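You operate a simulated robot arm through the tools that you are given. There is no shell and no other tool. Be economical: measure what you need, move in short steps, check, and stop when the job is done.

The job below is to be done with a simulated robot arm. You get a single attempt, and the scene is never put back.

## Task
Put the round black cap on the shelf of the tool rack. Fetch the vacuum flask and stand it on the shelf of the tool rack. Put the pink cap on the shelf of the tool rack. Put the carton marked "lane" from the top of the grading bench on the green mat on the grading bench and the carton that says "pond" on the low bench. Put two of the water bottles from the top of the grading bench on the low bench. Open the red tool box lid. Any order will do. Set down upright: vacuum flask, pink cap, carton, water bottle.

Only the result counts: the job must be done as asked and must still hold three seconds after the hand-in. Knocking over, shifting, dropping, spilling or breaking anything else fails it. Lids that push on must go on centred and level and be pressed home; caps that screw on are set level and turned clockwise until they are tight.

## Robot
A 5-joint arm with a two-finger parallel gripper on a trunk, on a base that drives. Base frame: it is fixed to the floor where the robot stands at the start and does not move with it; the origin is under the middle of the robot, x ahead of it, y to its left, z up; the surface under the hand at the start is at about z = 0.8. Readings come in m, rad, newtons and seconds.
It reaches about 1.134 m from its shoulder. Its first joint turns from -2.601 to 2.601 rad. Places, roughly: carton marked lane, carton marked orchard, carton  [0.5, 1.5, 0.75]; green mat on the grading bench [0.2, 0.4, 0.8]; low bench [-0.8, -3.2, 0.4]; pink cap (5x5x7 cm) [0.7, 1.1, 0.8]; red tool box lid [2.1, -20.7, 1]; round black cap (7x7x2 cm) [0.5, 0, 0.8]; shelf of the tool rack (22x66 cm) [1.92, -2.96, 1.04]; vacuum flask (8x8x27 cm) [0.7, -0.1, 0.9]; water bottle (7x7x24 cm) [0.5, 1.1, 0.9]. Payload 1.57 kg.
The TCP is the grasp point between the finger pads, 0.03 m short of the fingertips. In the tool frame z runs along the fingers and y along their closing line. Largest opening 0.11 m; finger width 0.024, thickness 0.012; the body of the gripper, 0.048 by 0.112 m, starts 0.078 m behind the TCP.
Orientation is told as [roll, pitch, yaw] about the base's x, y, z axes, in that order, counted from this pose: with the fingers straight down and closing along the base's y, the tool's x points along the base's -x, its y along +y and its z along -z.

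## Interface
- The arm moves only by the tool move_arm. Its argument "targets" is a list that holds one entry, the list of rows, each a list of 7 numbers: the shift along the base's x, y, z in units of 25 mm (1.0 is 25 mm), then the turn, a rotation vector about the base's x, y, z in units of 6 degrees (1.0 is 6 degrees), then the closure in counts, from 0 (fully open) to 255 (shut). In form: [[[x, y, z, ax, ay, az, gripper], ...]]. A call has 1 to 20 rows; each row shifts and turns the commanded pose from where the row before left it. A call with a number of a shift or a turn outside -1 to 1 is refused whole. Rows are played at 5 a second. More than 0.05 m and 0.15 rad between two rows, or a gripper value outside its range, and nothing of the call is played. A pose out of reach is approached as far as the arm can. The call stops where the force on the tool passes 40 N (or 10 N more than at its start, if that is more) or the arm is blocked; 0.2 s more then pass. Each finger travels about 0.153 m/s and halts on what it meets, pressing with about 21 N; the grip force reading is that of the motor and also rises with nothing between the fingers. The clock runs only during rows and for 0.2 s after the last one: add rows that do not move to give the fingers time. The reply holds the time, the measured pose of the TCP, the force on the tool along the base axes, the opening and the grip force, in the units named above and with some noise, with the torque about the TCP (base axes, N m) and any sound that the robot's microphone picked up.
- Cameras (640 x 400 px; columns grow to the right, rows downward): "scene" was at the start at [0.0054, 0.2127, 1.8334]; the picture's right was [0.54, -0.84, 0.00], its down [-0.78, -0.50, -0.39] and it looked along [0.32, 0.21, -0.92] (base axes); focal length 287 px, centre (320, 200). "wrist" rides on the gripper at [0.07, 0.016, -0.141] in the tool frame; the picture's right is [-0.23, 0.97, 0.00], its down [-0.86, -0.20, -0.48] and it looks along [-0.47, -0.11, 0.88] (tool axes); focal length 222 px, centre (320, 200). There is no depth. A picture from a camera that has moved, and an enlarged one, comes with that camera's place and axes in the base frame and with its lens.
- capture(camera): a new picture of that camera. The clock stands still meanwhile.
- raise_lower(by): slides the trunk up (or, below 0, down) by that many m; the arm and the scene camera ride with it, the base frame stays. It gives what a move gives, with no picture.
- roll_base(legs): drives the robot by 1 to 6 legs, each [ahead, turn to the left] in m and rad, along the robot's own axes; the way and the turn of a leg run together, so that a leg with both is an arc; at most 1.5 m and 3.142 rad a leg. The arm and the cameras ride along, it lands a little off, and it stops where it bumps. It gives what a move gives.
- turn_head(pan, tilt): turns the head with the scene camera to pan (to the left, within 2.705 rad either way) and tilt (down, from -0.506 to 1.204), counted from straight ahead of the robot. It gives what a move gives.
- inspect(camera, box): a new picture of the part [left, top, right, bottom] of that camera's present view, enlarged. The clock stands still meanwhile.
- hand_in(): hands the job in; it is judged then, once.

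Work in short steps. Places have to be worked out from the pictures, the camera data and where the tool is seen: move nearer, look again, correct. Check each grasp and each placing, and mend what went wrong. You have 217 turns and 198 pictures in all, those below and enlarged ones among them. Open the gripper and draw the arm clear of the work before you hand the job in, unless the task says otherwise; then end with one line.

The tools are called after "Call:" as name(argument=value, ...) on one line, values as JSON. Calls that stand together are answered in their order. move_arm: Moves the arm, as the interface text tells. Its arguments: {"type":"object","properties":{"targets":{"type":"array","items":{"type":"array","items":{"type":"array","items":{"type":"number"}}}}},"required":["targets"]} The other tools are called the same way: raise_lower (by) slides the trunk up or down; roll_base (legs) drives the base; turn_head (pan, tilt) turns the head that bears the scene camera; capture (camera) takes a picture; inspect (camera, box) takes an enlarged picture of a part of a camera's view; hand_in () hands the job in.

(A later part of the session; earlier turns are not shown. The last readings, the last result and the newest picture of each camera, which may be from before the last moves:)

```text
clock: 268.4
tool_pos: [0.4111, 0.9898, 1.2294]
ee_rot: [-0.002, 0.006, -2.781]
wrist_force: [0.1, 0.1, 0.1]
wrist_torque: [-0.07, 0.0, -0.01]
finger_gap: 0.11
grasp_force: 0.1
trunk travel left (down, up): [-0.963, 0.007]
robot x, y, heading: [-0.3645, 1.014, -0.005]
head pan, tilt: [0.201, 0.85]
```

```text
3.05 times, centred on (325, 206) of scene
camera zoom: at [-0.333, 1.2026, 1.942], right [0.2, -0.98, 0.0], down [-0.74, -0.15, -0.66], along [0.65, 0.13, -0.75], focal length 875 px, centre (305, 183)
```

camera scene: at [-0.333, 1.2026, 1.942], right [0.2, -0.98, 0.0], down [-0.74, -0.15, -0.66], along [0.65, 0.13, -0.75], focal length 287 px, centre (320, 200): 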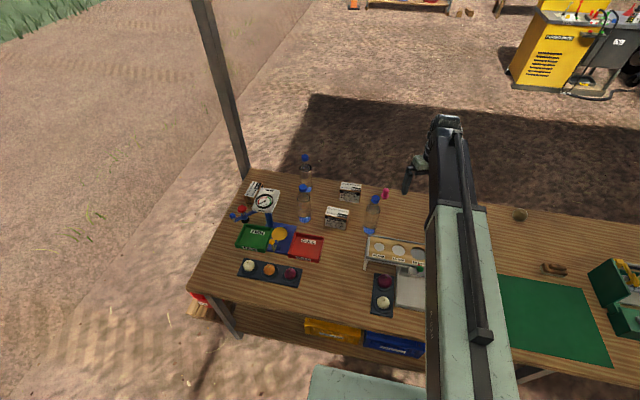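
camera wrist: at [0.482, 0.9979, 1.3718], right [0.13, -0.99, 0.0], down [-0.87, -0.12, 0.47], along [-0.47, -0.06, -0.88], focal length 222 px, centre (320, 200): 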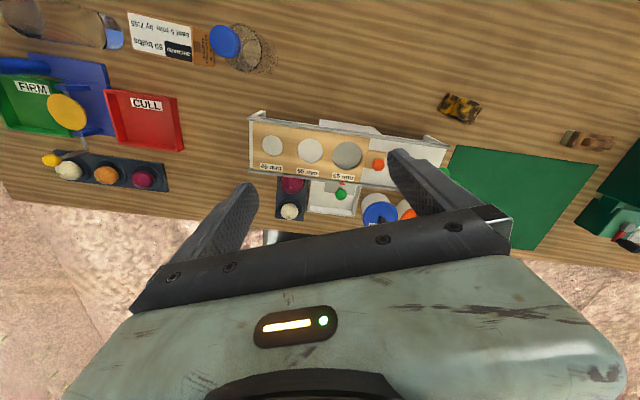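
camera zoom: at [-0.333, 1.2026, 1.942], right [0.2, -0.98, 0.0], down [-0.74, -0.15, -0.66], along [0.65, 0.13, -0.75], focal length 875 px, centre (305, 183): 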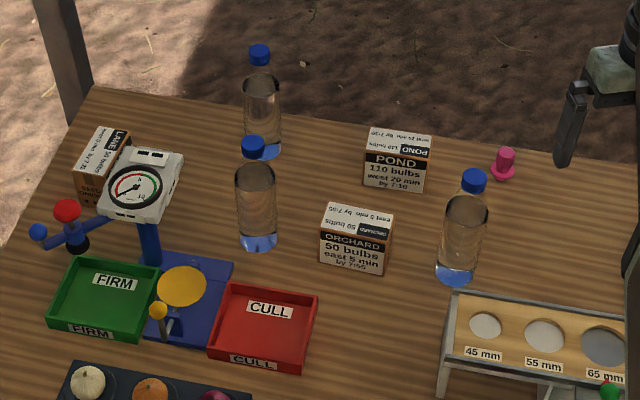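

The far side (x>0.8) gives much easier access to these items. I drive around the +y end of the bench, keeping clear of the canopy post near (0.96,2.0).

Call:
roll_base(legs=[[0, 1.571], [1.5, 0], [0.2, 0], [0, -1.571], [1.5, 0], [0.45, 0]])

Call:
turn_head(pan=-1.2, tilt=0.6)

Call:
capture(camera="scene")

```text
clock: 294.1
tool_pos: [2.3473, 2.7985, 1.23]
ee_rot: [-0.004, 0.006, -2.727]
wrist_force: [0.4, 0.2, 0.5]
wrist_torque: [-0.02, 0.01, 0.02]
finger_gap: 0.1102
grasp_force: 0.1
trunk travel left (down, up): [-0.963, 0.007]
robot x, y, heading: [1.5705, 2.774, 0.087]
head pan, tilt: [0.201, 0.85]
```

```text
clock: 295.7
tool_pos: [2.3486, 2.7987, 1.2294]
ee_rot: [-0.002, 0.007, -2.73]
wrist_force: [0.1, 0.4, -0.3]
wrist_torque: [-0.01, 0.0, 0.0]
finger_gap: 0.1103
grasp_force: 0.0
trunk travel left (down, up): [-0.963, 0.007]
robot x, y, heading: [1.5714, 2.7743, 0.085]
head pan, tilt: [-1.201, 0.6]
```

```text
139 pictures are left
camera scene: at [1.5519, 2.8641, 1.963], right [-0.9, -0.44, 0.0], down [-0.25, 0.51, -0.82], along [0.36, -0.74, -0.57], focal length 287 px, centre (320, 200)
```

scene: 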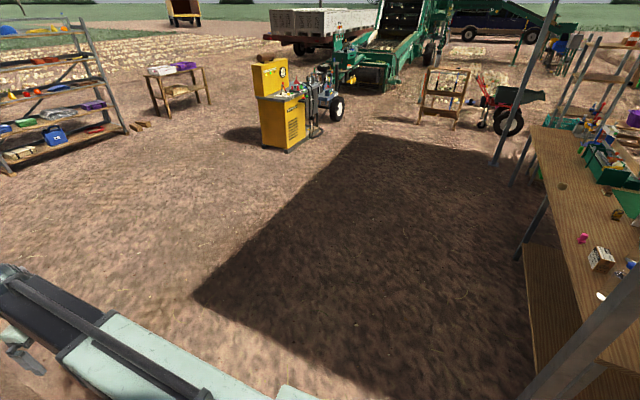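

Clear on this side. Drive down to y≈1.1 and face the bench.

Call:
roll_base(legs=[[0, -1.656], [1.4, 0], [0.27, 0], [0, -1.571]])

Call:
turn_head(pan=0.0, tilt=0.9)

Call:
capture(camera="scene")

Call:
capture(camera="wrist")

```text
clock: 297.9
tool_pos: [2.24, 2.3905, 1.2286]
ee_rot: [-0.002, 0.005, 3.012]
wrist_force: [0.0, 0.7, 1.0]
wrist_torque: [-0.05, -0.05, -0.01]
finger_gap: 0.1102
grasp_force: 0.0
trunk travel left (down, up): [-0.963, 0.007]
robot x, y, heading: [1.5528, 2.7557, -0.258]
head pan, tilt: [-1.201, 0.6]
stopped in leg 1: the robot was blocked; the commanded pose is now the measured one
```

```text
clock: 299.3
tool_pos: [2.2407, 2.3916, 1.2294]
ee_rot: [-0.001, 0.006, 3.013]
wrist_force: [-0.3, -0.9, -0.3]
wrist_torque: [-0.01, 0.0, 0.0]
finger_gap: 0.11
grasp_force: 0.0
trunk travel left (down, up): [-0.963, 0.007]
robot x, y, heading: [1.5542, 2.753, -0.262]
head pan, tilt: [0.0, 0.901]
```

```text
138 pictures are left
camera scene: at [1.6281, 2.9129, 1.9383], right [-0.26, -0.97, 0.0], down [-0.76, 0.2, -0.62], along [0.6, -0.16, -0.78], focal length 287 px, centre (320, 200)
```

scene: 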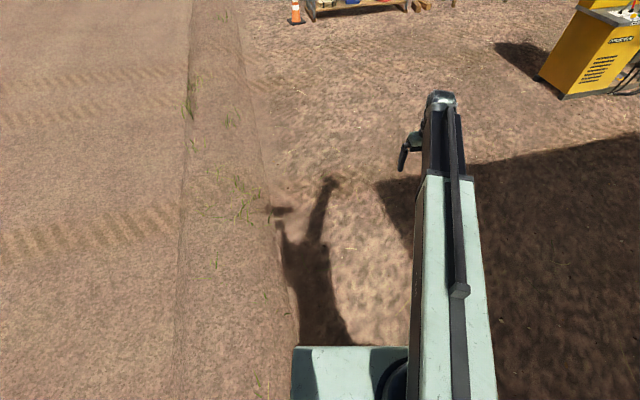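

```text
137 pictures are left
camera wrist: at [2.3071, 2.3663, 1.3717], right [-0.35, -0.94, 0.0], down [-0.83, 0.31, 0.47], along [-0.44, 0.17, -0.88], focal length 222 px, centre (320, 200)
```

wrist: 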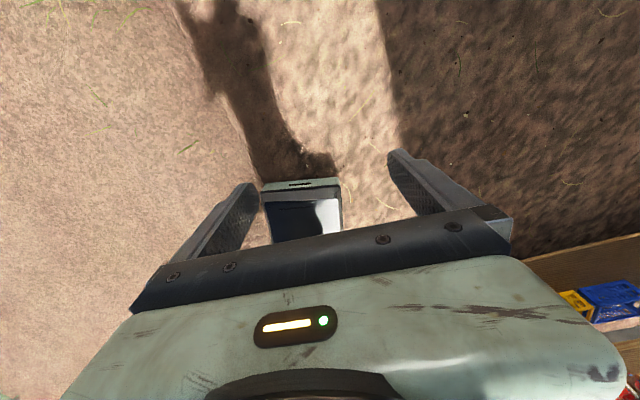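

Blocked again with nothing obvious; I look around the base on both sides.

Call:
turn_head(pan=-2.0, tilt=0.9)

Call:
capture(camera="scene")

Call:
turn_head(pan=1.9, tilt=0.9)

Call:
capture(camera="scene")

```text
clock: 301.2
tool_pos: [2.2397, 2.3924, 1.2292]
ee_rot: [-0.002, 0.006, 3.012]
wrist_force: [0.5, -0.7, 0.1]
wrist_torque: [0.03, 0.0, 0.01]
finger_gap: 0.11
grasp_force: 0.1
trunk travel left (down, up): [-0.963, 0.007]
robot x, y, heading: [1.5561, 2.7531, -0.257]
head pan, tilt: [-2.0, 0.901]
```

```text
136 pictures are left
camera scene: at [1.5073, 2.874, 1.9383], right [-0.77, 0.63, 0.0], down [0.5, 0.61, -0.62], along [-0.39, -0.48, -0.78], focal length 287 px, centre (320, 200)
```

scene: 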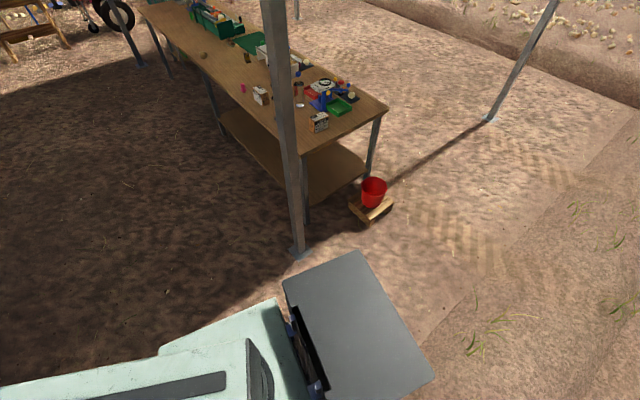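

```text
clock: 304.4
tool_pos: [2.2416, 2.3919, 1.2299]
ee_rot: [-0.001, 0.006, 3.012]
wrist_force: [0.2, 0.4, 0.1]
wrist_torque: [0.01, -0.03, 0.01]
finger_gap: 0.11
grasp_force: 0.1
trunk travel left (down, up): [-0.963, 0.007]
robot x, y, heading: [1.5554, 2.7558, -0.264]
head pan, tilt: [1.901, 0.901]
```

```text
135 pictures are left
camera scene: at [1.5498, 3.0077, 1.9383], right [1.0, 0.07, 0.0], down [0.06, -0.78, -0.62], along [-0.04, 0.62, -0.78], focal length 287 px, centre (320, 200)
```

scene: 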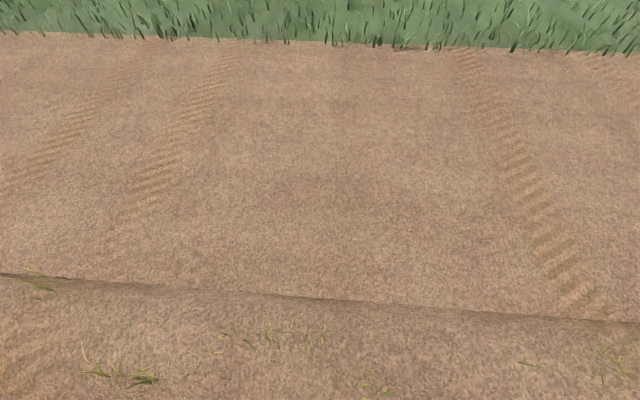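

The rear-right part of my base is probably near the post. I drive forward away from it and then turn.

Call:
roll_base(legs=[[0.35, 0], [0, -1.31], [1.4, 0]])

```text
clock: 316.6
tool_pos: [1.7553, 0.4922, 1.2289]
ee_rot: [0.0, 0.007, 1.716]
wrist_force: [0.8, 0.1, 0.7]
wrist_torque: [0.02, -0.04, -0.01]
finger_gap: 0.11
grasp_force: 0.0
trunk travel left (down, up): [-0.963, 0.007]
robot x, y, heading: [1.923, 1.2561, -1.561]
head pan, tilt: [1.901, 0.901]
```

Through. Turn to face the pink cap and close in.

Call:
roll_base(legs=[[0, -1.3], [0.37, 0]])

Call:
turn_head(pan=0.0, tilt=0.9)

Call:
capture(camera="scene")

Call:
capture(camera="wrist")

```text
clock: 322.2
tool_pos: [0.7828, 1.1238, 1.2286]
ee_rot: [-0.002, 0.005, 0.402]
wrist_force: [-0.5, -0.2, -0.3]
wrist_torque: [0.0, -0.02, -0.01]
finger_gap: 0.11
grasp_force: 0.2
trunk travel left (down, up): [-0.963, 0.007]
robot x, y, heading: [1.5624, 1.1473, -2.88]
head pan, tilt: [1.901, 0.901]
```

```text
clock: 324.1
tool_pos: [0.7843, 1.1231, 1.2286]
ee_rot: [-0.001, 0.006, 0.402]
wrist_force: [1.1, -0.3, 0.2]
wrist_torque: [-0.01, 0.01, 0.02]
finger_gap: 0.11
grasp_force: 0.1
trunk travel left (down, up): [-0.963, 0.007]
robot x, y, heading: [1.5633, 1.1501, -2.883]
head pan, tilt: [0.0, 0.901]
```

```text
134 pictures are left
camera scene: at [1.5793, 0.979, 1.9383], right [-0.26, 0.97, 0.0], down [0.76, 0.2, -0.62], along [-0.6, -0.16, -0.78], focal length 287 px, centre (320, 200)
```

scene: 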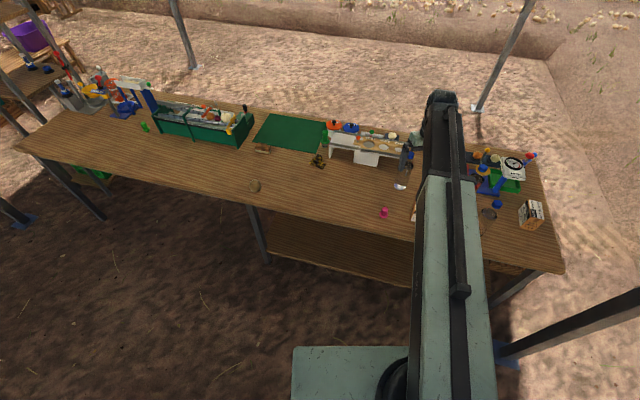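

```text
133 pictures are left
camera wrist: at [0.7134, 1.1117, 1.3718], right [-0.17, 0.99, 0.0], down [0.87, 0.15, 0.47], along [0.47, 0.08, -0.88], focal length 222 px, centre (320, 200)
```

wrist: 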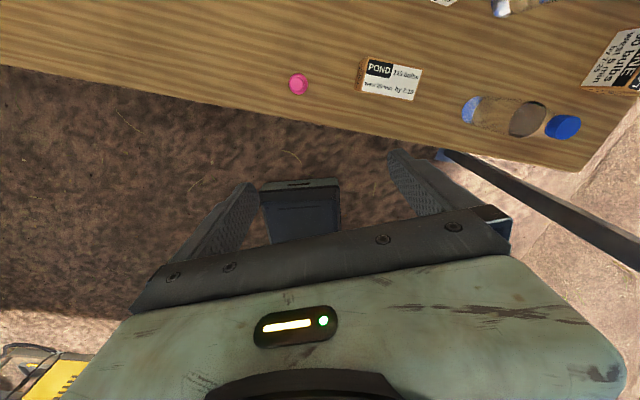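

Pink cap at about (0.726,1.066). Move over it and lower partway.

Call:
move_arm(targets=[[[-0.8, -0.78, 0, 0, 0, 0, 0], [-0.8, -0.78, 0, 0, 0, 0, 0], [-0.8, -0.78, 0, 0, 0, 0, 0]]])

Call:
raise_lower(by=-0.27)

Call:
capture(camera="wrist")

```text
clock: 324.9
tool_pos: [0.7236, 1.0646, 1.2289]
ee_rot: [-0.001, 0.003, 0.4]
wrist_force: [0.5, -0.7, -0.3]
wrist_torque: [0.0, 0.03, 0.0]
finger_gap: 0.1101
grasp_force: 0.1
trunk travel left (down, up): [-0.963, 0.007]
robot x, y, heading: [1.5663, 1.1459, -2.882]
head pan, tilt: [0.0, 0.901]
```

```text
clock: 327.6
tool_pos: [0.7243, 1.0649, 0.9593]
ee_rot: [-0.004, 0.009, 0.401]
wrist_force: [-0.1, -1.1, 0.3]
wrist_torque: [0.03, -0.04, 0.01]
finger_gap: 0.1101
grasp_force: 0.0
trunk travel left (down, up): [-0.693, 0.277]
robot x, y, heading: [1.5635, 1.1491, -2.882]
head pan, tilt: [0.0, 0.901]
```

```text
132 pictures are left
camera wrist: at [0.6537, 1.052, 1.1018], right [-0.17, 0.99, 0.0], down [0.87, 0.15, 0.47], along [0.47, 0.08, -0.88], focal length 222 px, centre (320, 200)
```

wrist: 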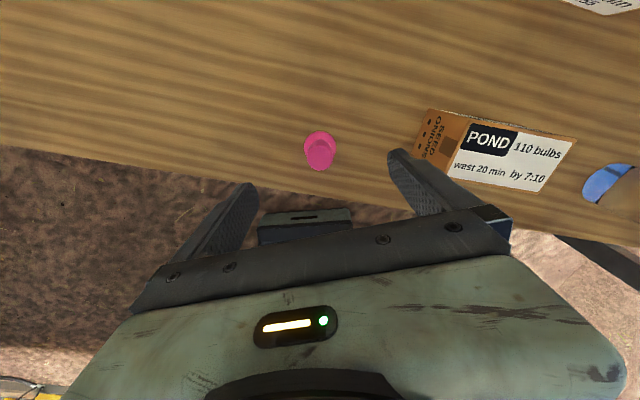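

Centred. Lower to z≈0.84 and grip.

Call:
raise_lower(by=-0.117)

Call:
move_arm(targets=[[[0, 0, 0, 0, 0, 0, 80], [0, 0, 0, 0, 0, 0, 160], [0, 0, 0, 0, 0, 0, 255], [0, 0, 0, 0, 0, 0, 255], [0, 0, 0, 0, 0, 0, 255], [0, 0, 0, 0, 0, 0, 255]]])

Call:
raise_lower(by=0.03)

Call:
capture(camera="wrist")

```text
clock: 329.1
tool_pos: [0.7244, 1.0627, 0.8435]
ee_rot: [-0.002, 0.007, 0.4]
wrist_force: [0.3, 0.6, 0.0]
wrist_torque: [-0.02, 0.02, 0.01]
finger_gap: 0.1102
grasp_force: 0.0
trunk travel left (down, up): [-0.576, 0.394]
robot x, y, heading: [1.5642, 1.1463, -2.879]
head pan, tilt: [0.0, 0.901]
```

```text
clock: 330.5
tool_pos: [0.7245, 1.0631, 0.8428]
ee_rot: [-0.002, 0.007, 0.402]
wrist_force: [0.2, 0.0, 1.2]
wrist_torque: [-0.02, 0.01, 0.03]
finger_gap: 0.0376
grasp_force: 21.3
trunk travel left (down, up): [-0.576, 0.394]
robot x, y, heading: [1.5624, 1.1477, -2.882]
head pan, tilt: [0.0, 0.901]
```

```text
clock: 331.2
tool_pos: [0.7246, 1.0635, 0.8738]
ee_rot: [-0.001, 0.007, 0.403]
wrist_force: [0.0, 1.0, -1.1]
wrist_torque: [-0.01, 0.0, 0.01]
finger_gap: 0.0378
grasp_force: 21.2
trunk travel left (down, up): [-0.606, 0.364]
robot x, y, heading: [1.5663, 1.1498, -2.88]
head pan, tilt: [0.0, 0.901]
```

```text
131 pictures are left
camera wrist: at [0.6536, 1.0519, 1.0147], right [-0.17, 0.99, 0.0], down [0.87, 0.15, 0.47], along [0.47, 0.08, -0.88], focal length 222 px, centre (320, 200)
```

wrist: 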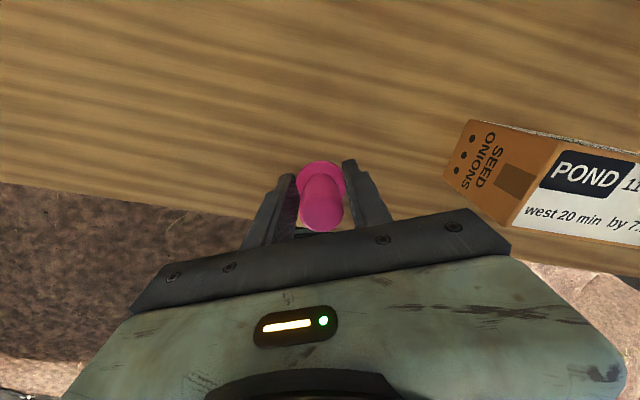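

Pink cap held. Lift, retract, then drive straight down the far side to the tool rack.

Call:
raise_lower(by=0.355)

Call:
move_arm(targets=[[[0.99, 0.1, 0, 0, 0, 0, 255], [0.99, 0.1, 0, 0, 0, 0, 255], [0.99, 0.1, 0, 0, 0, 0, 255], [0.99, 0.1, 0, 0, 0, 0, 255], [0.99, 0.1, 0, 0, 0, 0, 255], [0.99, 0.1, 0, 0, 0, 0, 255], [0.99, 0.1, 0, 0, 0, 0, 255], [0.99, 0.1, 0, 0, 0, 0, 255]]])

Call:
roll_base(legs=[[-0.4, 0], [0, 1.31], [1.5, 0], [1.5, 0], [0.3, 0]])

Call:
capture(camera="wrist")

Call:
capture(camera="scene")

```text
clock: 334.7
tool_pos: [0.7246, 1.0638, 1.2276]
ee_rot: [-0.001, 0.007, 0.402]
wrist_force: [-1.0, -0.7, -1.2]
wrist_torque: [0.02, 0.01, -0.02]
finger_gap: 0.0376
grasp_force: 20.9
trunk travel left (down, up): [-0.961, 0.009]
robot x, y, heading: [1.5608, 1.148, -2.88]
head pan, tilt: [0.0, 0.901]
```

```text
clock: 336.5
tool_pos: [0.9236, 1.0831, 1.2272]
ee_rot: [-0.001, 0.006, 0.401]
wrist_force: [-0.7, 0.3, -0.5]
wrist_torque: [-0.02, 0.03, -0.02]
finger_gap: 0.0376
grasp_force: 21.0
trunk travel left (down, up): [-0.961, 0.009]
robot x, y, heading: [1.5632, 1.1453, -2.885]
head pan, tilt: [0.0, 0.901]
```

```text
clock: 357.9
tool_pos: [1.7492, -2.667, 1.2267]
ee_rot: [-0.002, 0.006, 1.684]
wrist_force: [0.2, 0.0, -0.8]
wrist_torque: [-0.01, -0.01, 0.02]
finger_gap: 0.0377
grasp_force: 20.7
trunk travel left (down, up): [-0.961, 0.009]
robot x, y, heading: [1.8712, -2.0339, -1.606]
head pan, tilt: [0.0, 0.901]
```

```text
130 pictures are left
camera wrist: at [1.7393, -2.7381, 1.3693], right [-0.99, 0.12, 0.0], down [0.1, 0.87, 0.47], along [0.06, 0.47, -0.88], focal length 222 px, centre (320, 200)
```

wrist: 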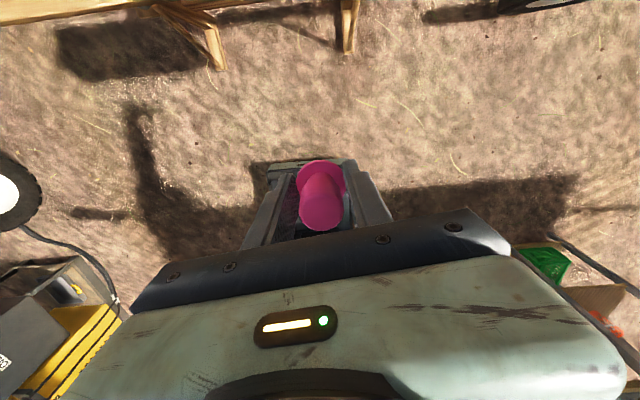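

```text
129 pictures are left
camera scene: at [2.0422, -2.0686, 1.9363], right [-1.0, 0.04, 0.0], down [0.03, 0.78, -0.62], along [-0.02, -0.62, -0.78], focal length 287 px, centre (320, 200)
```

scene: 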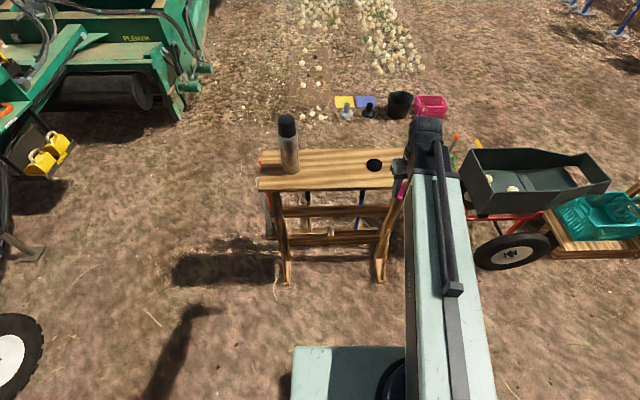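

Both items sit well on the shelf. I rotate to aim between them at about (1.945,-2.955), and nudge forward.

Call:
roll_base(legs=[[0, 0.27], [0.1, 0]])

Call:
capture(camera="wrist")

```text
clock: 359.9
tool_pos: [1.9405, -2.7754, 1.2266]
ee_rot: [-0.001, 0.006, 1.948]
wrist_force: [-0.4, 0.2, -0.7]
wrist_torque: [0.06, 0.0, 0.01]
finger_gap: 0.0376
grasp_force: 21.1
trunk travel left (down, up): [-0.961, 0.009]
robot x, y, heading: [1.8943, -2.1345, -1.336]
head pan, tilt: [0.0, 0.901]
```

```text
128 pictures are left
camera wrist: at [1.9508, -2.8461, 1.3689], right [-0.99, -0.15, 0.0], down [-0.13, 0.87, 0.47], along [-0.07, 0.47, -0.88], focal length 222 px, centre (320, 200)
```

wrist: 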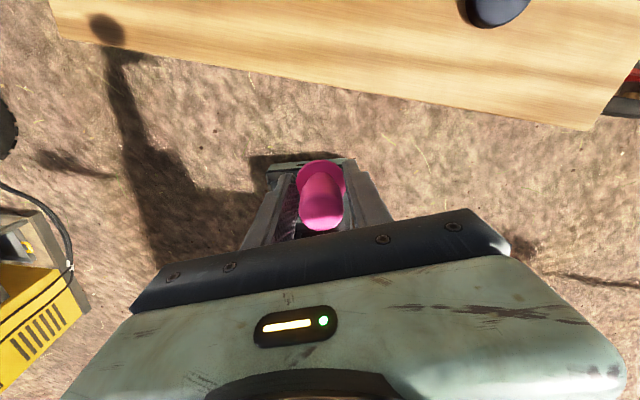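

Extend 0.18 m over the shelf and lower.

Call:
move_arm(targets=[[[0.02, -0.9, 0, 0, 0, 0, 255], [0.02, -0.9, 0, 0, 0, 0, 255], [0.02, -0.9, 0, 0, 0, 0, 255], [0.02, -0.9, 0, 0, 0, 0, 255], [0.02, -0.9, 0, 0, 0, 0, 255], [0.02, -0.9, 0, 0, 0, 0, 255], [0.02, -0.9, 0, 0, 0, 0, 255], [0.02, -0.9, 0, 0, 0, 0, 255]]])

Call:
raise_lower(by=-0.136)

Call:
raise_lower(by=-0.005)

Call:
capture(camera="wrist")

Call:
capture(camera="scene")

```text
clock: 361.7
tool_pos: [1.9444, -2.9556, 1.2279]
ee_rot: [-0.002, 0.005, 1.947]
wrist_force: [0.1, -0.9, -1.1]
wrist_torque: [0.02, 0.01, -0.01]
finger_gap: 0.0377
grasp_force: 21.4
trunk travel left (down, up): [-0.961, 0.009]
robot x, y, heading: [1.8949, -2.1365, -1.332]
head pan, tilt: [0.0, 0.901]
```

```text
clock: 363.3
tool_pos: [1.9446, -2.9531, 1.0909]
ee_rot: [-0.002, 0.007, 1.948]
wrist_force: [0.7, -0.2, -0.7]
wrist_torque: [-0.03, -0.01, -0.01]
finger_gap: 0.0376
grasp_force: 21.3
trunk travel left (down, up): [-0.825, 0.145]
robot x, y, heading: [1.8943, -2.1313, -1.334]
head pan, tilt: [0.0, 0.901]
```

```text
clock: 363.9
tool_pos: [1.9441, -2.9537, 1.0862]
ee_rot: [-0.002, 0.005, 1.946]
wrist_force: [-0.1, -1.4, 0.1]
wrist_torque: [-0.02, 0.01, -0.02]
finger_gap: 0.0376
grasp_force: 21.0
trunk travel left (down, up): [-0.82, 0.15]
robot x, y, heading: [1.8934, -2.1294, -1.335]
head pan, tilt: [0.0, 0.901]
```

```text
127 pictures are left
camera wrist: at [1.9546, -3.0238, 1.2288], right [-0.99, -0.15, 0.0], down [-0.13, 0.87, 0.47], along [-0.07, 0.47, -0.88], focal length 222 px, centre (320, 200)
```

wrist: 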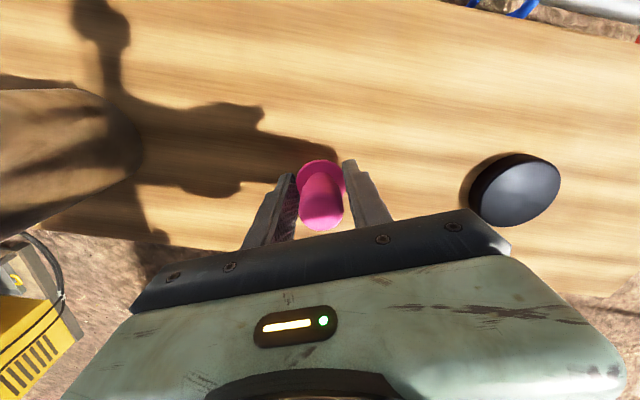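

```text
126 pictures are left
camera scene: at [2.0694, -2.1178, 1.7952], right [-0.97, -0.23, 0.0], down [-0.18, 0.76, -0.62], along [0.15, -0.6, -0.78], focal length 287 px, centre (320, 200)
```

scene: 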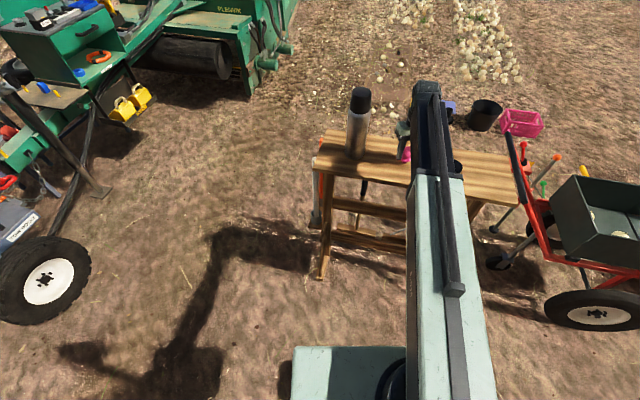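

Almost down; final few millimetres, release, and rise.

Call:
raise_lower(by=-0.003)

Call:
move_arm(targets=[[[0, 0, 0, 0, 0, 0, 180], [0, 0, 0, 0, 0, 0, 100], [0, 0, 0, 0, 0, 0, 0], [0, 0, 0, 0, 0, 0, 0], [0, 0, 0, 0, 0, 0, 0]]])

Call:
raise_lower(by=0.14)

Call:
capture(camera="wrist")

```text
clock: 364.4
tool_pos: [1.9445, -2.9536, 1.0832]
ee_rot: [-0.002, 0.007, 1.947]
wrist_force: [0.1, -0.3, -0.7]
wrist_torque: [0.03, -0.02, 0.03]
finger_gap: 0.0377
grasp_force: 21.1
trunk travel left (down, up): [-0.817, 0.153]
robot x, y, heading: [1.8954, -2.1311, -1.334]
head pan, tilt: [0.0, 0.901]
```

```text
clock: 365.6
tool_pos: [1.9447, -2.9533, 1.0832]
ee_rot: [-0.002, 0.006, 1.948]
wrist_force: [-0.9, 0.2, 0.1]
wrist_torque: [0.05, -0.01, -0.01]
finger_gap: 0.1102
grasp_force: 0.1
trunk travel left (down, up): [-0.817, 0.153]
robot x, y, heading: [1.9, -2.1289, -1.333]
head pan, tilt: [0.0, 0.901]
```

```text
clock: 367.3
tool_pos: [1.9451, -2.9527, 1.2234]
ee_rot: [-0.003, 0.007, 1.947]
wrist_force: [0.2, 0.2, -0.8]
wrist_torque: [-0.03, 0.01, 0.03]
finger_gap: 0.1101
grasp_force: 0.1
trunk travel left (down, up): [-0.957, 0.013]
robot x, y, heading: [1.9032, -2.1342, -1.334]
head pan, tilt: [0.0, 0.901]
```

```text
125 pictures are left
camera wrist: at [1.9546, -3.0239, 1.3657], right [-0.99, -0.15, 0.0], down [-0.13, 0.87, 0.47], along [-0.07, 0.47, -0.88], focal length 222 px, centre (320, 200)
```

wrist: 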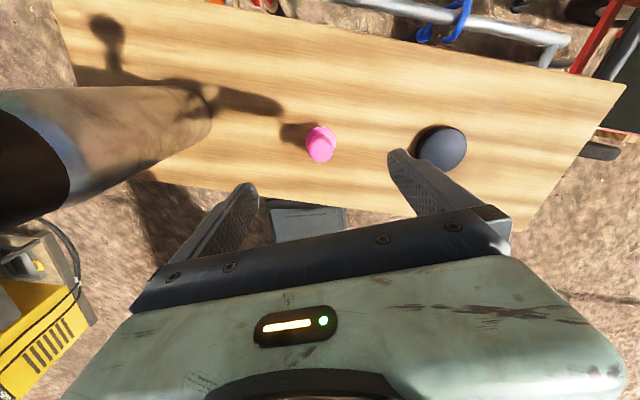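

All three items are on the shelf. Retract toward me and reverse back up the far side for the "pond" carton.

Call:
move_arm(targets=[[[0, 0.95, 0, 0, 0, 0, 0], [0, 0.95, 0, 0, 0, 0, 0], [0, 0.95, 0, 0, 0, 0, 0], [0, 0.95, 0, 0, 0, 0, 0], [0, 0.95, 0, 0, 0, 0, 0], [0, 0.95, 0, 0, 0, 0, 0], [0, 0.95, 0, 0, 0, 0, 0], [0, 0.95, 0, 0, 0, 0, 0]]])

Call:
roll_base(legs=[[0, -0.237], [-1.5, 0], [-1.5, 0], [-0.4, 0], [0, -1.45]])

Call:
capture(camera="scene")

```text
clock: 369.1
tool_pos: [1.9447, -2.7622, 1.224]
ee_rot: [-0.001, 0.006, 1.948]
wrist_force: [0.1, -0.9, -0.1]
wrist_torque: [-0.03, -0.01, -0.03]
finger_gap: 0.1101
grasp_force: 0.0
trunk travel left (down, up): [-0.957, 0.013]
robot x, y, heading: [1.8959, -2.1278, -1.335]
head pan, tilt: [0.0, 0.901]
```

```text
clock: 390.1
tool_pos: [1.236, 1.3, 1.2226]
ee_rot: [-0.002, 0.005, 0.267]
wrist_force: [0.1, 0.9, -1.0]
wrist_torque: [0.0, 0.01, 0.01]
finger_gap: 0.1101
grasp_force: 0.1
trunk travel left (down, up): [-0.957, 0.013]
robot x, y, heading: [1.8731, 1.263, -3.008]
head pan, tilt: [0.0, 0.901]
```

```text
124 pictures are left
camera scene: at [1.8642, 1.095, 1.9323], right [-0.13, 0.99, 0.0], down [0.78, 0.1, -0.62], along [-0.62, -0.08, -0.78], focal length 287 px, centre (320, 200)
```

scene: 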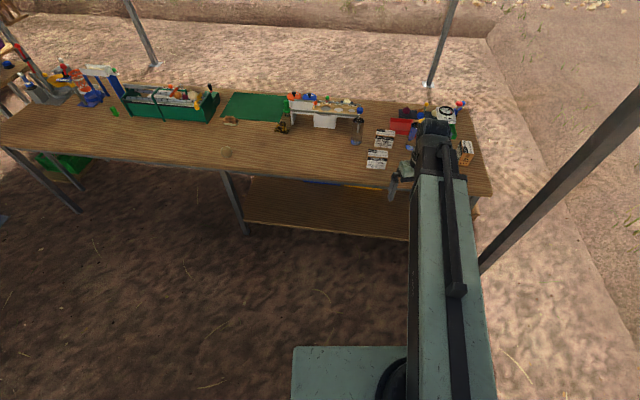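

Good. Close in 0.3 m and look with the wrist camera.

Call:
roll_base(legs=[[0.3, 0]])

Call:
move_arm(targets=[[[-1, -0.1, 0, 0, 0, 0, 0], [-1, -0.1, 0, 0, 0, 0, 0], [-1, -0.1, 0, 0, 0, 0, 0], [-1, -0.1, 0, 0, 0, 0, 0], [-1, -0.1, 0, 0, 0, 0, 0], [-1, -0.1, 0, 0, 0, 0, 0], [-1, -0.1, 0, 0, 0, 0, 0]]])

Call:
capture(camera="wrist")

Call:
inspect(camera="scene", box=[300, 80, 500, 205])

```text
clock: 392.1
tool_pos: [0.9354, 1.2546, 1.2232]
ee_rot: [-0.001, 0.007, 0.272]
wrist_force: [-0.6, 0.7, 0.6]
wrist_torque: [-0.03, -0.03, 0.01]
finger_gap: 0.11
grasp_force: 0.1
trunk travel left (down, up): [-0.957, 0.013]
robot x, y, heading: [1.5735, 1.223, -3.001]
head pan, tilt: [0.0, 0.901]
```

```text
clock: 393.7
tool_pos: [0.7604, 1.2376, 1.2224]
ee_rot: [-0.002, 0.005, 0.272]
wrist_force: [-0.2, -0.2, 0.6]
wrist_torque: [-0.02, 0.03, 0.0]
finger_gap: 0.1098
grasp_force: 0.1
trunk travel left (down, up): [-0.957, 0.013]
robot x, y, heading: [1.5691, 1.2237, -2.998]
head pan, tilt: [0.0, 0.901]
```

```text
123 pictures are left
camera wrist: at [0.6888, 1.2342, 1.3655], right [-0.04, 1.0, 0.0], down [0.88, 0.04, 0.47], along [0.47, 0.02, -0.88], focal length 222 px, centre (320, 200)
```

wrist: 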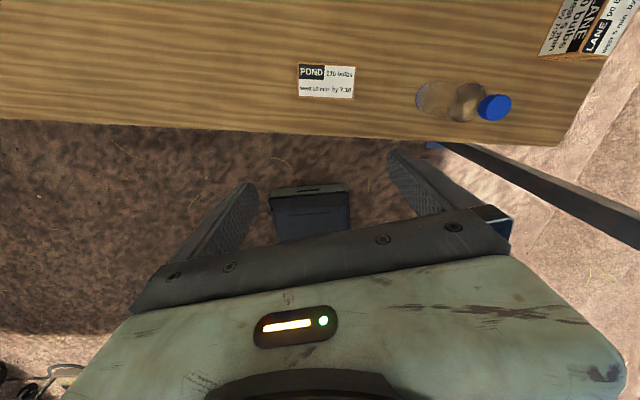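

```text
3.20 times, centred on (400, 142) of scene
camera zoom: at [1.5672, 1.0545, 1.9323], right [-0.14, 0.99, 0.0], down [0.78, 0.11, -0.62], along [-0.61, -0.09, -0.78], focal length 919 px, centre (64, 384)
```

zoom: 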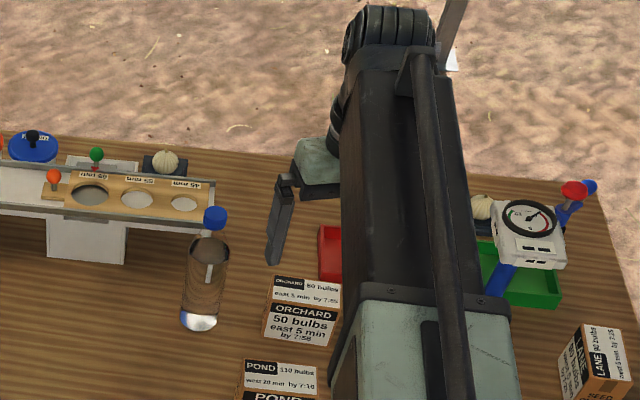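

The pond carton is axis-aligned, about x 0.66–0.72, y 1.19–1.30, so I must close along x. I spin the hand (camera to −y) and centre it at (0.69,1.245).

Call:
move_arm(targets=[[[-0.22, 0.03, 0, 0, 0, 0.955, 0], [-0.22, 0.03, 0, 0, 0, 0.955, 0], [-0.22, 0.03, 0, 0, 0, 0.955, 0], [-0.22, 0.03, 0, 0, 0, 0.955, 0], [-0.22, 0.03, 0, 0, 0, 0.955, 0], [-0.22, 0.03, 0, 0, 0, 0.955, 0], [-0.22, 0.03, 0, 0, 0, 0.955, 0], [-0.22, 0.03, 0, 0, 0, 0.955, 0], [-0.22, 0.03, 0, 0, 0, 0.955, 0], [-0.22, 0.03, 0, 0, 0, 0.955, 0], [-0.22, 0.03, 0, 0, 0, 0.955, 0], [-0.22, 0.03, 0, 0, 0, 0.955, 0], [-0.22, 0.03, 0, 0, 0, 0.955, 0]]])

Call:
raise_lower(by=-0.25)

Call:
capture(camera="wrist")

```text
clock: 396.5
tool_pos: [0.6898, 1.2482, 1.2234]
ee_rot: [-0.001, 0.007, 1.576]
wrist_force: [0.7, 1.1, -0.1]
wrist_torque: [0.01, -0.02, 0.0]
finger_gap: 0.11
grasp_force: 0.1
trunk travel left (down, up): [-0.957, 0.013]
robot x, y, heading: [1.571, 1.2219, -2.998]
head pan, tilt: [0.0, 0.901]
```

```text
clock: 399.1
tool_pos: [0.6895, 1.2485, 0.9742]
ee_rot: [-0.001, 0.008, 1.573]
wrist_force: [-0.1, 0.3, 0.0]
wrist_torque: [0.02, 0.04, 0.01]
finger_gap: 0.1101
grasp_force: 0.1
trunk travel left (down, up): [-0.707, 0.263]
robot x, y, heading: [1.5735, 1.2245, -3.005]
head pan, tilt: [0.0, 0.901]
```

```text
121 pictures are left
camera wrist: at [0.6736, 1.1789, 1.1158], right [-0.97, 0.23, 0.0], down [0.2, 0.86, 0.47], along [0.11, 0.46, -0.88], focal length 222 px, centre (320, 200)
```

wrist: 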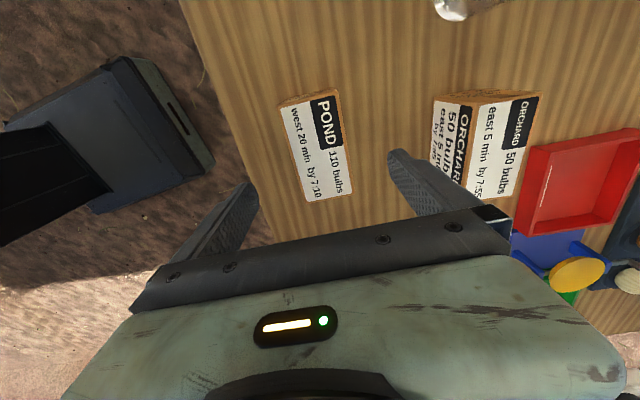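

Centre confirmed at (0.689,1.242). Lower to z≈0.845 and grip.

Call:
raise_lower(by=-0.128)

Call:
move_arm(targets=[[[0, -0.2, 0, 0, 0, 0, 80], [0, 0, 0, 0, 0, 0, 130], [0, 0, 0, 0, 0, 0, 180], [0, 0, 0, 0, 0, 0, 255], [0, 0, 0, 0, 0, 0, 255], [0, 0, 0, 0, 0, 0, 255]]])

Call:
raise_lower(by=0.03)

Call:
capture(camera="wrist")

```text
clock: 400.6
tool_pos: [0.691, 1.2479, 0.845]
ee_rot: [-0.001, 0.008, 1.573]
wrist_force: [-0.5, 0.4, 0.8]
wrist_torque: [0.0, -0.04, -0.02]
finger_gap: 0.1102
grasp_force: 0.0
trunk travel left (down, up): [-0.579, 0.391]
robot x, y, heading: [1.5726, 1.226, -3.0]
head pan, tilt: [0.0, 0.901]
```

```text
clock: 402.1
tool_pos: [0.691, 1.2419, 0.8437]
ee_rot: [-0.001, 0.005, 1.572]
wrist_force: [-2.2, 0.3, 2.1]
wrist_torque: [0.03, 0.39, -0.01]
finger_gap: 0.0598
grasp_force: 21.1
trunk travel left (down, up): [-0.579, 0.391]
robot x, y, heading: [1.5729, 1.2238, -3.002]
head pan, tilt: [0.0, 0.901]
```

```text
clock: 402.8
tool_pos: [0.691, 1.243, 0.8749]
ee_rot: [-0.002, 0.007, 1.571]
wrist_force: [0.3, 0.1, -4.7]
wrist_torque: [-0.05, -0.02, -0.01]
finger_gap: 0.0599
grasp_force: 21.1
trunk travel left (down, up): [-0.609, 0.361]
robot x, y, heading: [1.5741, 1.2243, -2.998]
head pan, tilt: [0.0, 0.901]
```

```text
120 pictures are left
camera wrist: at [0.6734, 1.174, 1.0173], right [-0.97, 0.23, 0.0], down [0.2, 0.86, 0.47], along [0.11, 0.46, -0.88], focal length 222 px, centre (320, 200)
```

wrist: 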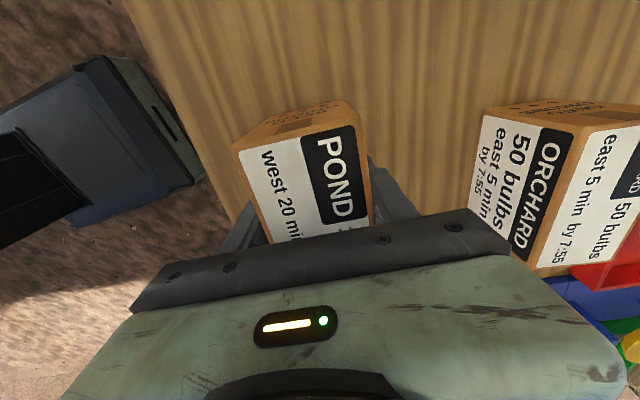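

Pond carton held (4.7 N). Lift, retract and drive to the low bench.

Call:
raise_lower(by=0.345)

Call:
move_arm(targets=[[[1, 0, 0, 0, 0, 0, 255], [1, 0, 0, 0, 0, 0, 255], [1, 0, 0, 0, 0, 0, 255], [1, 0, 0, 0, 0, 0, 255], [1, 0, 0, 0, 0, 0, 255], [1, 0, 0, 0, 0, 0, 255], [1, 0, 0, 0, 0, 0, 255], [1, 0, 0, 0, 0, 0, 255], [1, 0, 0, 0, 0, 0, 255]]])

Call:
roll_base(legs=[[-0.35, 0], [0, 1.43], [1.5, 0], [1.5, 0], [0.45, 0]])

```text
clock: 406.2
tool_pos: [0.6912, 1.2429, 1.2206]
ee_rot: [-0.001, 0.006, 1.572]
wrist_force: [-0.6, -1.0, -3.4]
wrist_torque: [-0.01, -0.03, 0.01]
finger_gap: 0.0596
grasp_force: 20.4
trunk travel left (down, up): [-0.954, 0.016]
robot x, y, heading: [1.5729, 1.2229, -3.001]
head pan, tilt: [0.0, 0.901]
```

```text
clock: 408.2
tool_pos: [0.9175, 1.2423, 1.221]
ee_rot: [-0.003, 0.006, 1.572]
wrist_force: [-1.1, 1.2, -4.2]
wrist_torque: [0.02, -0.02, 0.0]
finger_gap: 0.06
grasp_force: 21.2
trunk travel left (down, up): [-0.954, 0.016]
robot x, y, heading: [1.5735, 1.2269, -3.001]
head pan, tilt: [0.0, 0.901]
```

```text
clock: 430.5
tool_pos: [1.7776, -2.8579, 1.2207]
ee_rot: [-0.002, 0.007, 2.985]
wrist_force: [0.2, 0.8, -4.6]
wrist_torque: [0.0, -0.04, 0.03]
finger_gap: 0.0598
grasp_force: 20.9
trunk travel left (down, up): [-0.954, 0.016]
robot x, y, heading: [1.901, -2.2133, -1.594]
head pan, tilt: [0.0, 0.901]
```

On track. Turn west, drive along y≈-2.2, and face the low bench.

Call:
roll_base(legs=[[0, -1.548], [1.25, 0], [1.25, 0], [0, 1.571]])

Call:
turn_head(pan=0.0, tilt=1.0)

Call:
capture(camera="scene")

Call:
capture(camera="wrist")

```text
clock: 450.3
tool_pos: [-0.6841, -2.866, 1.2195]
ee_rot: [-0.002, 0.007, 3.033]
wrist_force: [-0.8, 0.4, -4.5]
wrist_torque: [-0.01, -0.04, -0.01]
finger_gap: 0.06
grasp_force: 20.9
trunk travel left (down, up): [-0.954, 0.016]
robot x, y, heading: [-0.6221, -2.2131, -1.555]
head pan, tilt: [0.0, 0.901]
```

```text
clock: 451.0
tool_pos: [-0.6841, -2.8643, 1.2205]
ee_rot: [-0.001, 0.008, 3.035]
wrist_force: [-0.7, 0.9, -5.0]
wrist_torque: [0.03, -0.05, 0.0]
finger_gap: 0.06
grasp_force: 21.3
trunk travel left (down, up): [-0.954, 0.016]
robot x, y, heading: [-0.6214, -2.2165, -1.551]
head pan, tilt: [0.0, 1.0]
```

```text
119 pictures are left
camera scene: at [-0.4504, -2.235, 1.9222], right [-1.0, -0.02, 0.0], down [-0.01, 0.84, -0.54], along [0.01, -0.54, -0.84], focal length 287 px, centre (320, 200)
```

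scene: 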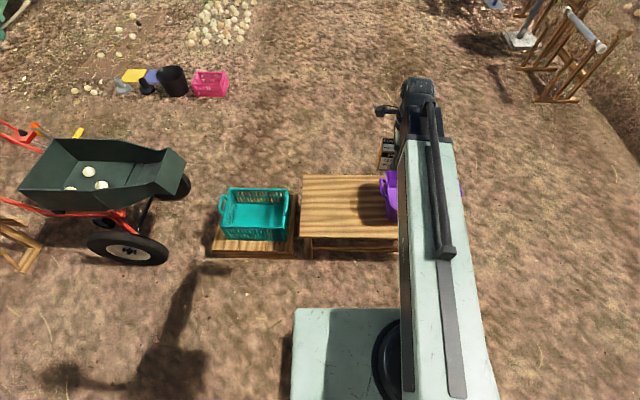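

```text
118 pictures are left
camera wrist: at [-0.619, -2.8889, 1.3626], right [-0.33, -0.94, 0.0], down [-0.83, 0.29, 0.47], along [-0.45, 0.16, -0.88], focal length 222 px, centre (320, 200)
```

wrist: 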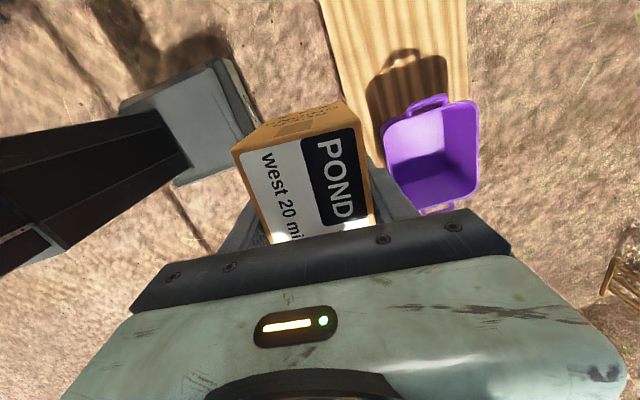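

Low bench top: x≈-0.32…-1.18, y≈-2.97…-3.39, with the tub beyond x<-0.78. I nudge forward 0.2 m and turn left to aim at (-0.42,-3.2).

Call:
roll_base(legs=[[0.2, 0], [0, 0.34]])

Call:
capture(camera="wrist")

```text
clock: 453.6
tool_pos: [-0.4561, -3.0494, 1.2207]
ee_rot: [-0.002, 0.005, -2.905]
wrist_force: [0.6, 0.5, -4.1]
wrist_torque: [-0.01, 0.04, -0.02]
finger_gap: 0.0598
grasp_force: 21.0
trunk travel left (down, up): [-0.954, 0.016]
robot x, y, heading: [-0.6265, -2.4198, -1.221]
head pan, tilt: [0.0, 1.0]
```

```text
117 pictures are left
camera wrist: at [-0.3855, -3.0505, 1.3624], right [0.01, -1.0, 0.0], down [-0.88, -0.01, 0.47], along [-0.47, 0.0, -0.88], focal length 222 px, centre (320, 200)
```

wrist: 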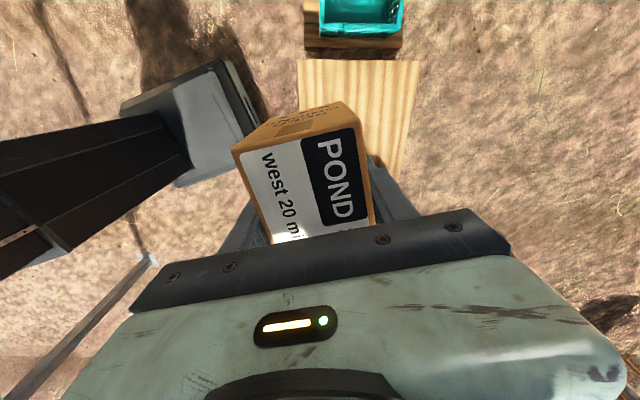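

Bench end is at x≈-0.315. Move to (-0.42,-3.22), then lower in stages.

Call:
move_arm(targets=[[[0.2, -0.97, 0, 0, 0, 0, 255], [0.2, -0.97, 0, 0, 0, 0, 255], [0.2, -0.97, 0, 0, 0, 0, 255], [0.2, -0.97, 0, 0, 0, 0, 255], [0.2, -0.97, 0, 0, 0, 0, 255], [0.2, -0.97, 0, 0, 0, 0, 255], [0.2, -0.97, 0, 0, 0, 0, 255]]])

Call:
raise_lower(by=-0.6)

Call:
capture(camera="wrist")

Call:
capture(camera="scene")

```text
clock: 455.2
tool_pos: [-0.4227, -3.221, 1.2186]
ee_rot: [-0.004, 0.007, -2.904]
wrist_force: [-0.3, 0.3, -4.7]
wrist_torque: [0.03, -0.01, 0.01]
finger_gap: 0.06
grasp_force: 21.0
trunk travel left (down, up): [-0.954, 0.016]
robot x, y, heading: [-0.6254, -2.4202, -1.219]
head pan, tilt: [0.0, 1.0]
```

```text
refused: -0.6 is not a number from -0.4 to 0.4
```

```text
116 pictures are left
camera wrist: at [-0.3523, -3.2209, 1.3621], right [0.01, -1.0, 0.0], down [-0.88, -0.01, 0.47], along [-0.47, 0.0, -0.88], focal length 222 px, centre (320, 200)
```

wrist: 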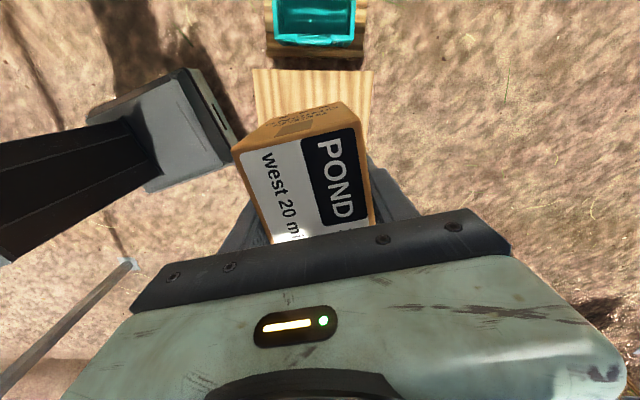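

```text
115 pictures are left
camera scene: at [-0.4533, -2.3835, 1.922], right [-0.94, -0.34, 0.0], down [-0.29, 0.79, -0.54], along [0.19, -0.51, -0.84], focal length 287 px, centre (320, 200)
```

scene: 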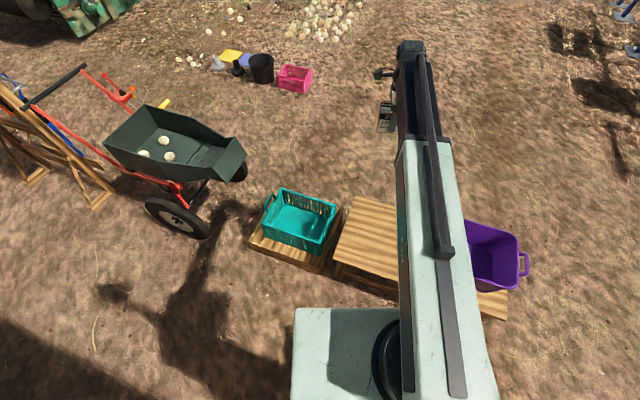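

Limit is 0.4 per call; lower in two steps.

Call:
raise_lower(by=-0.4)

Call:
raise_lower(by=-0.32)

Call:
capture(camera="wrist")

Call:
capture(camera="scene")

```text
clock: 459.1
tool_pos: [-0.4221, -3.2202, 0.8198]
ee_rot: [-0.002, 0.006, -2.905]
wrist_force: [-0.5, -0.2, -4.1]
wrist_torque: [-0.04, 0.02, -0.04]
finger_gap: 0.0597
grasp_force: 21.3
trunk travel left (down, up): [-0.554, 0.416]
robot x, y, heading: [-0.6233, -2.4199, -1.216]
head pan, tilt: [0.0, 1.0]
```

```text
clock: 462.2
tool_pos: [-0.4224, -3.219, 0.4995]
ee_rot: [-0.002, 0.007, -2.905]
wrist_force: [0.5, 0.3, -5.2]
wrist_torque: [0.01, -0.02, -0.02]
finger_gap: 0.0599
grasp_force: 21.0
trunk travel left (down, up): [-0.234, 0.736]
robot x, y, heading: [-0.6241, -2.4227, -1.216]
head pan, tilt: [0.0, 1.0]
```

```text
114 pictures are left
camera wrist: at [-0.3525, -3.2197, 0.6425], right [0.01, -1.0, 0.0], down [-0.88, -0.01, 0.47], along [-0.47, 0.0, -0.88], focal length 222 px, centre (320, 200)
```

wrist: 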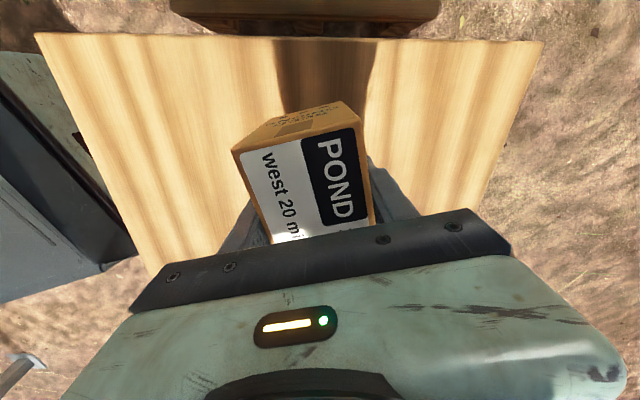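

```text
113 pictures are left
camera scene: at [-0.4536, -2.3825, 1.2021], right [-0.94, -0.34, 0.0], down [-0.29, 0.79, -0.54], along [0.19, -0.51, -0.84], focal length 287 px, centre (320, 200)
```

scene: 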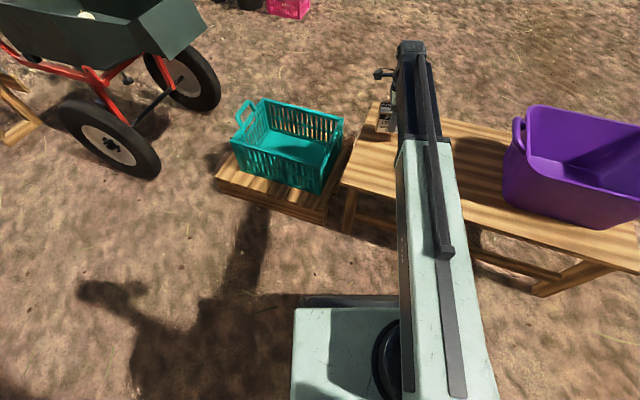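

Nice and centred on the free bench end. Lower to contact.

Call:
raise_lower(by=-0.05)

Call:
raise_lower(by=-0.004)

Call:
raise_lower(by=-0.003)

```text
clock: 463.1
tool_pos: [-0.4229, -3.2203, 0.4498]
ee_rot: [-0.004, 0.006, -2.906]
wrist_force: [-0.4, 0.2, -3.9]
wrist_torque: [-0.01, 0.01, 0.0]
finger_gap: 0.0598
grasp_force: 21.2
trunk travel left (down, up): [-0.184, 0.786]
robot x, y, heading: [-0.6259, -2.4191, -1.218]
head pan, tilt: [0.0, 1.0]
```

```text
clock: 463.7
tool_pos: [-0.4233, -3.2198, 0.4458]
ee_rot: [-0.002, 0.007, -2.906]
wrist_force: [-1.1, 0.3, -5.3]
wrist_torque: [-0.02, -0.05, -0.01]
finger_gap: 0.0597
grasp_force: 21.1
trunk travel left (down, up): [-0.18, 0.79]
robot x, y, heading: [-0.6231, -2.4178, -1.214]
head pan, tilt: [0.0, 1.0]
```

```text
clock: 464.2
tool_pos: [-0.423, -3.2183, 0.4434]
ee_rot: [-0.001, 0.007, -2.904]
wrist_force: [1.0, -3.3, 15.1]
wrist_torque: [-0.09, -0.07, -0.1]
finger_gap: 0.06
grasp_force: 21.5
trunk travel left (down, up): [-0.177, 0.793]
robot x, y, heading: [-0.6242, -2.4205, -1.218]
head pan, tilt: [0.0, 1.0]
```

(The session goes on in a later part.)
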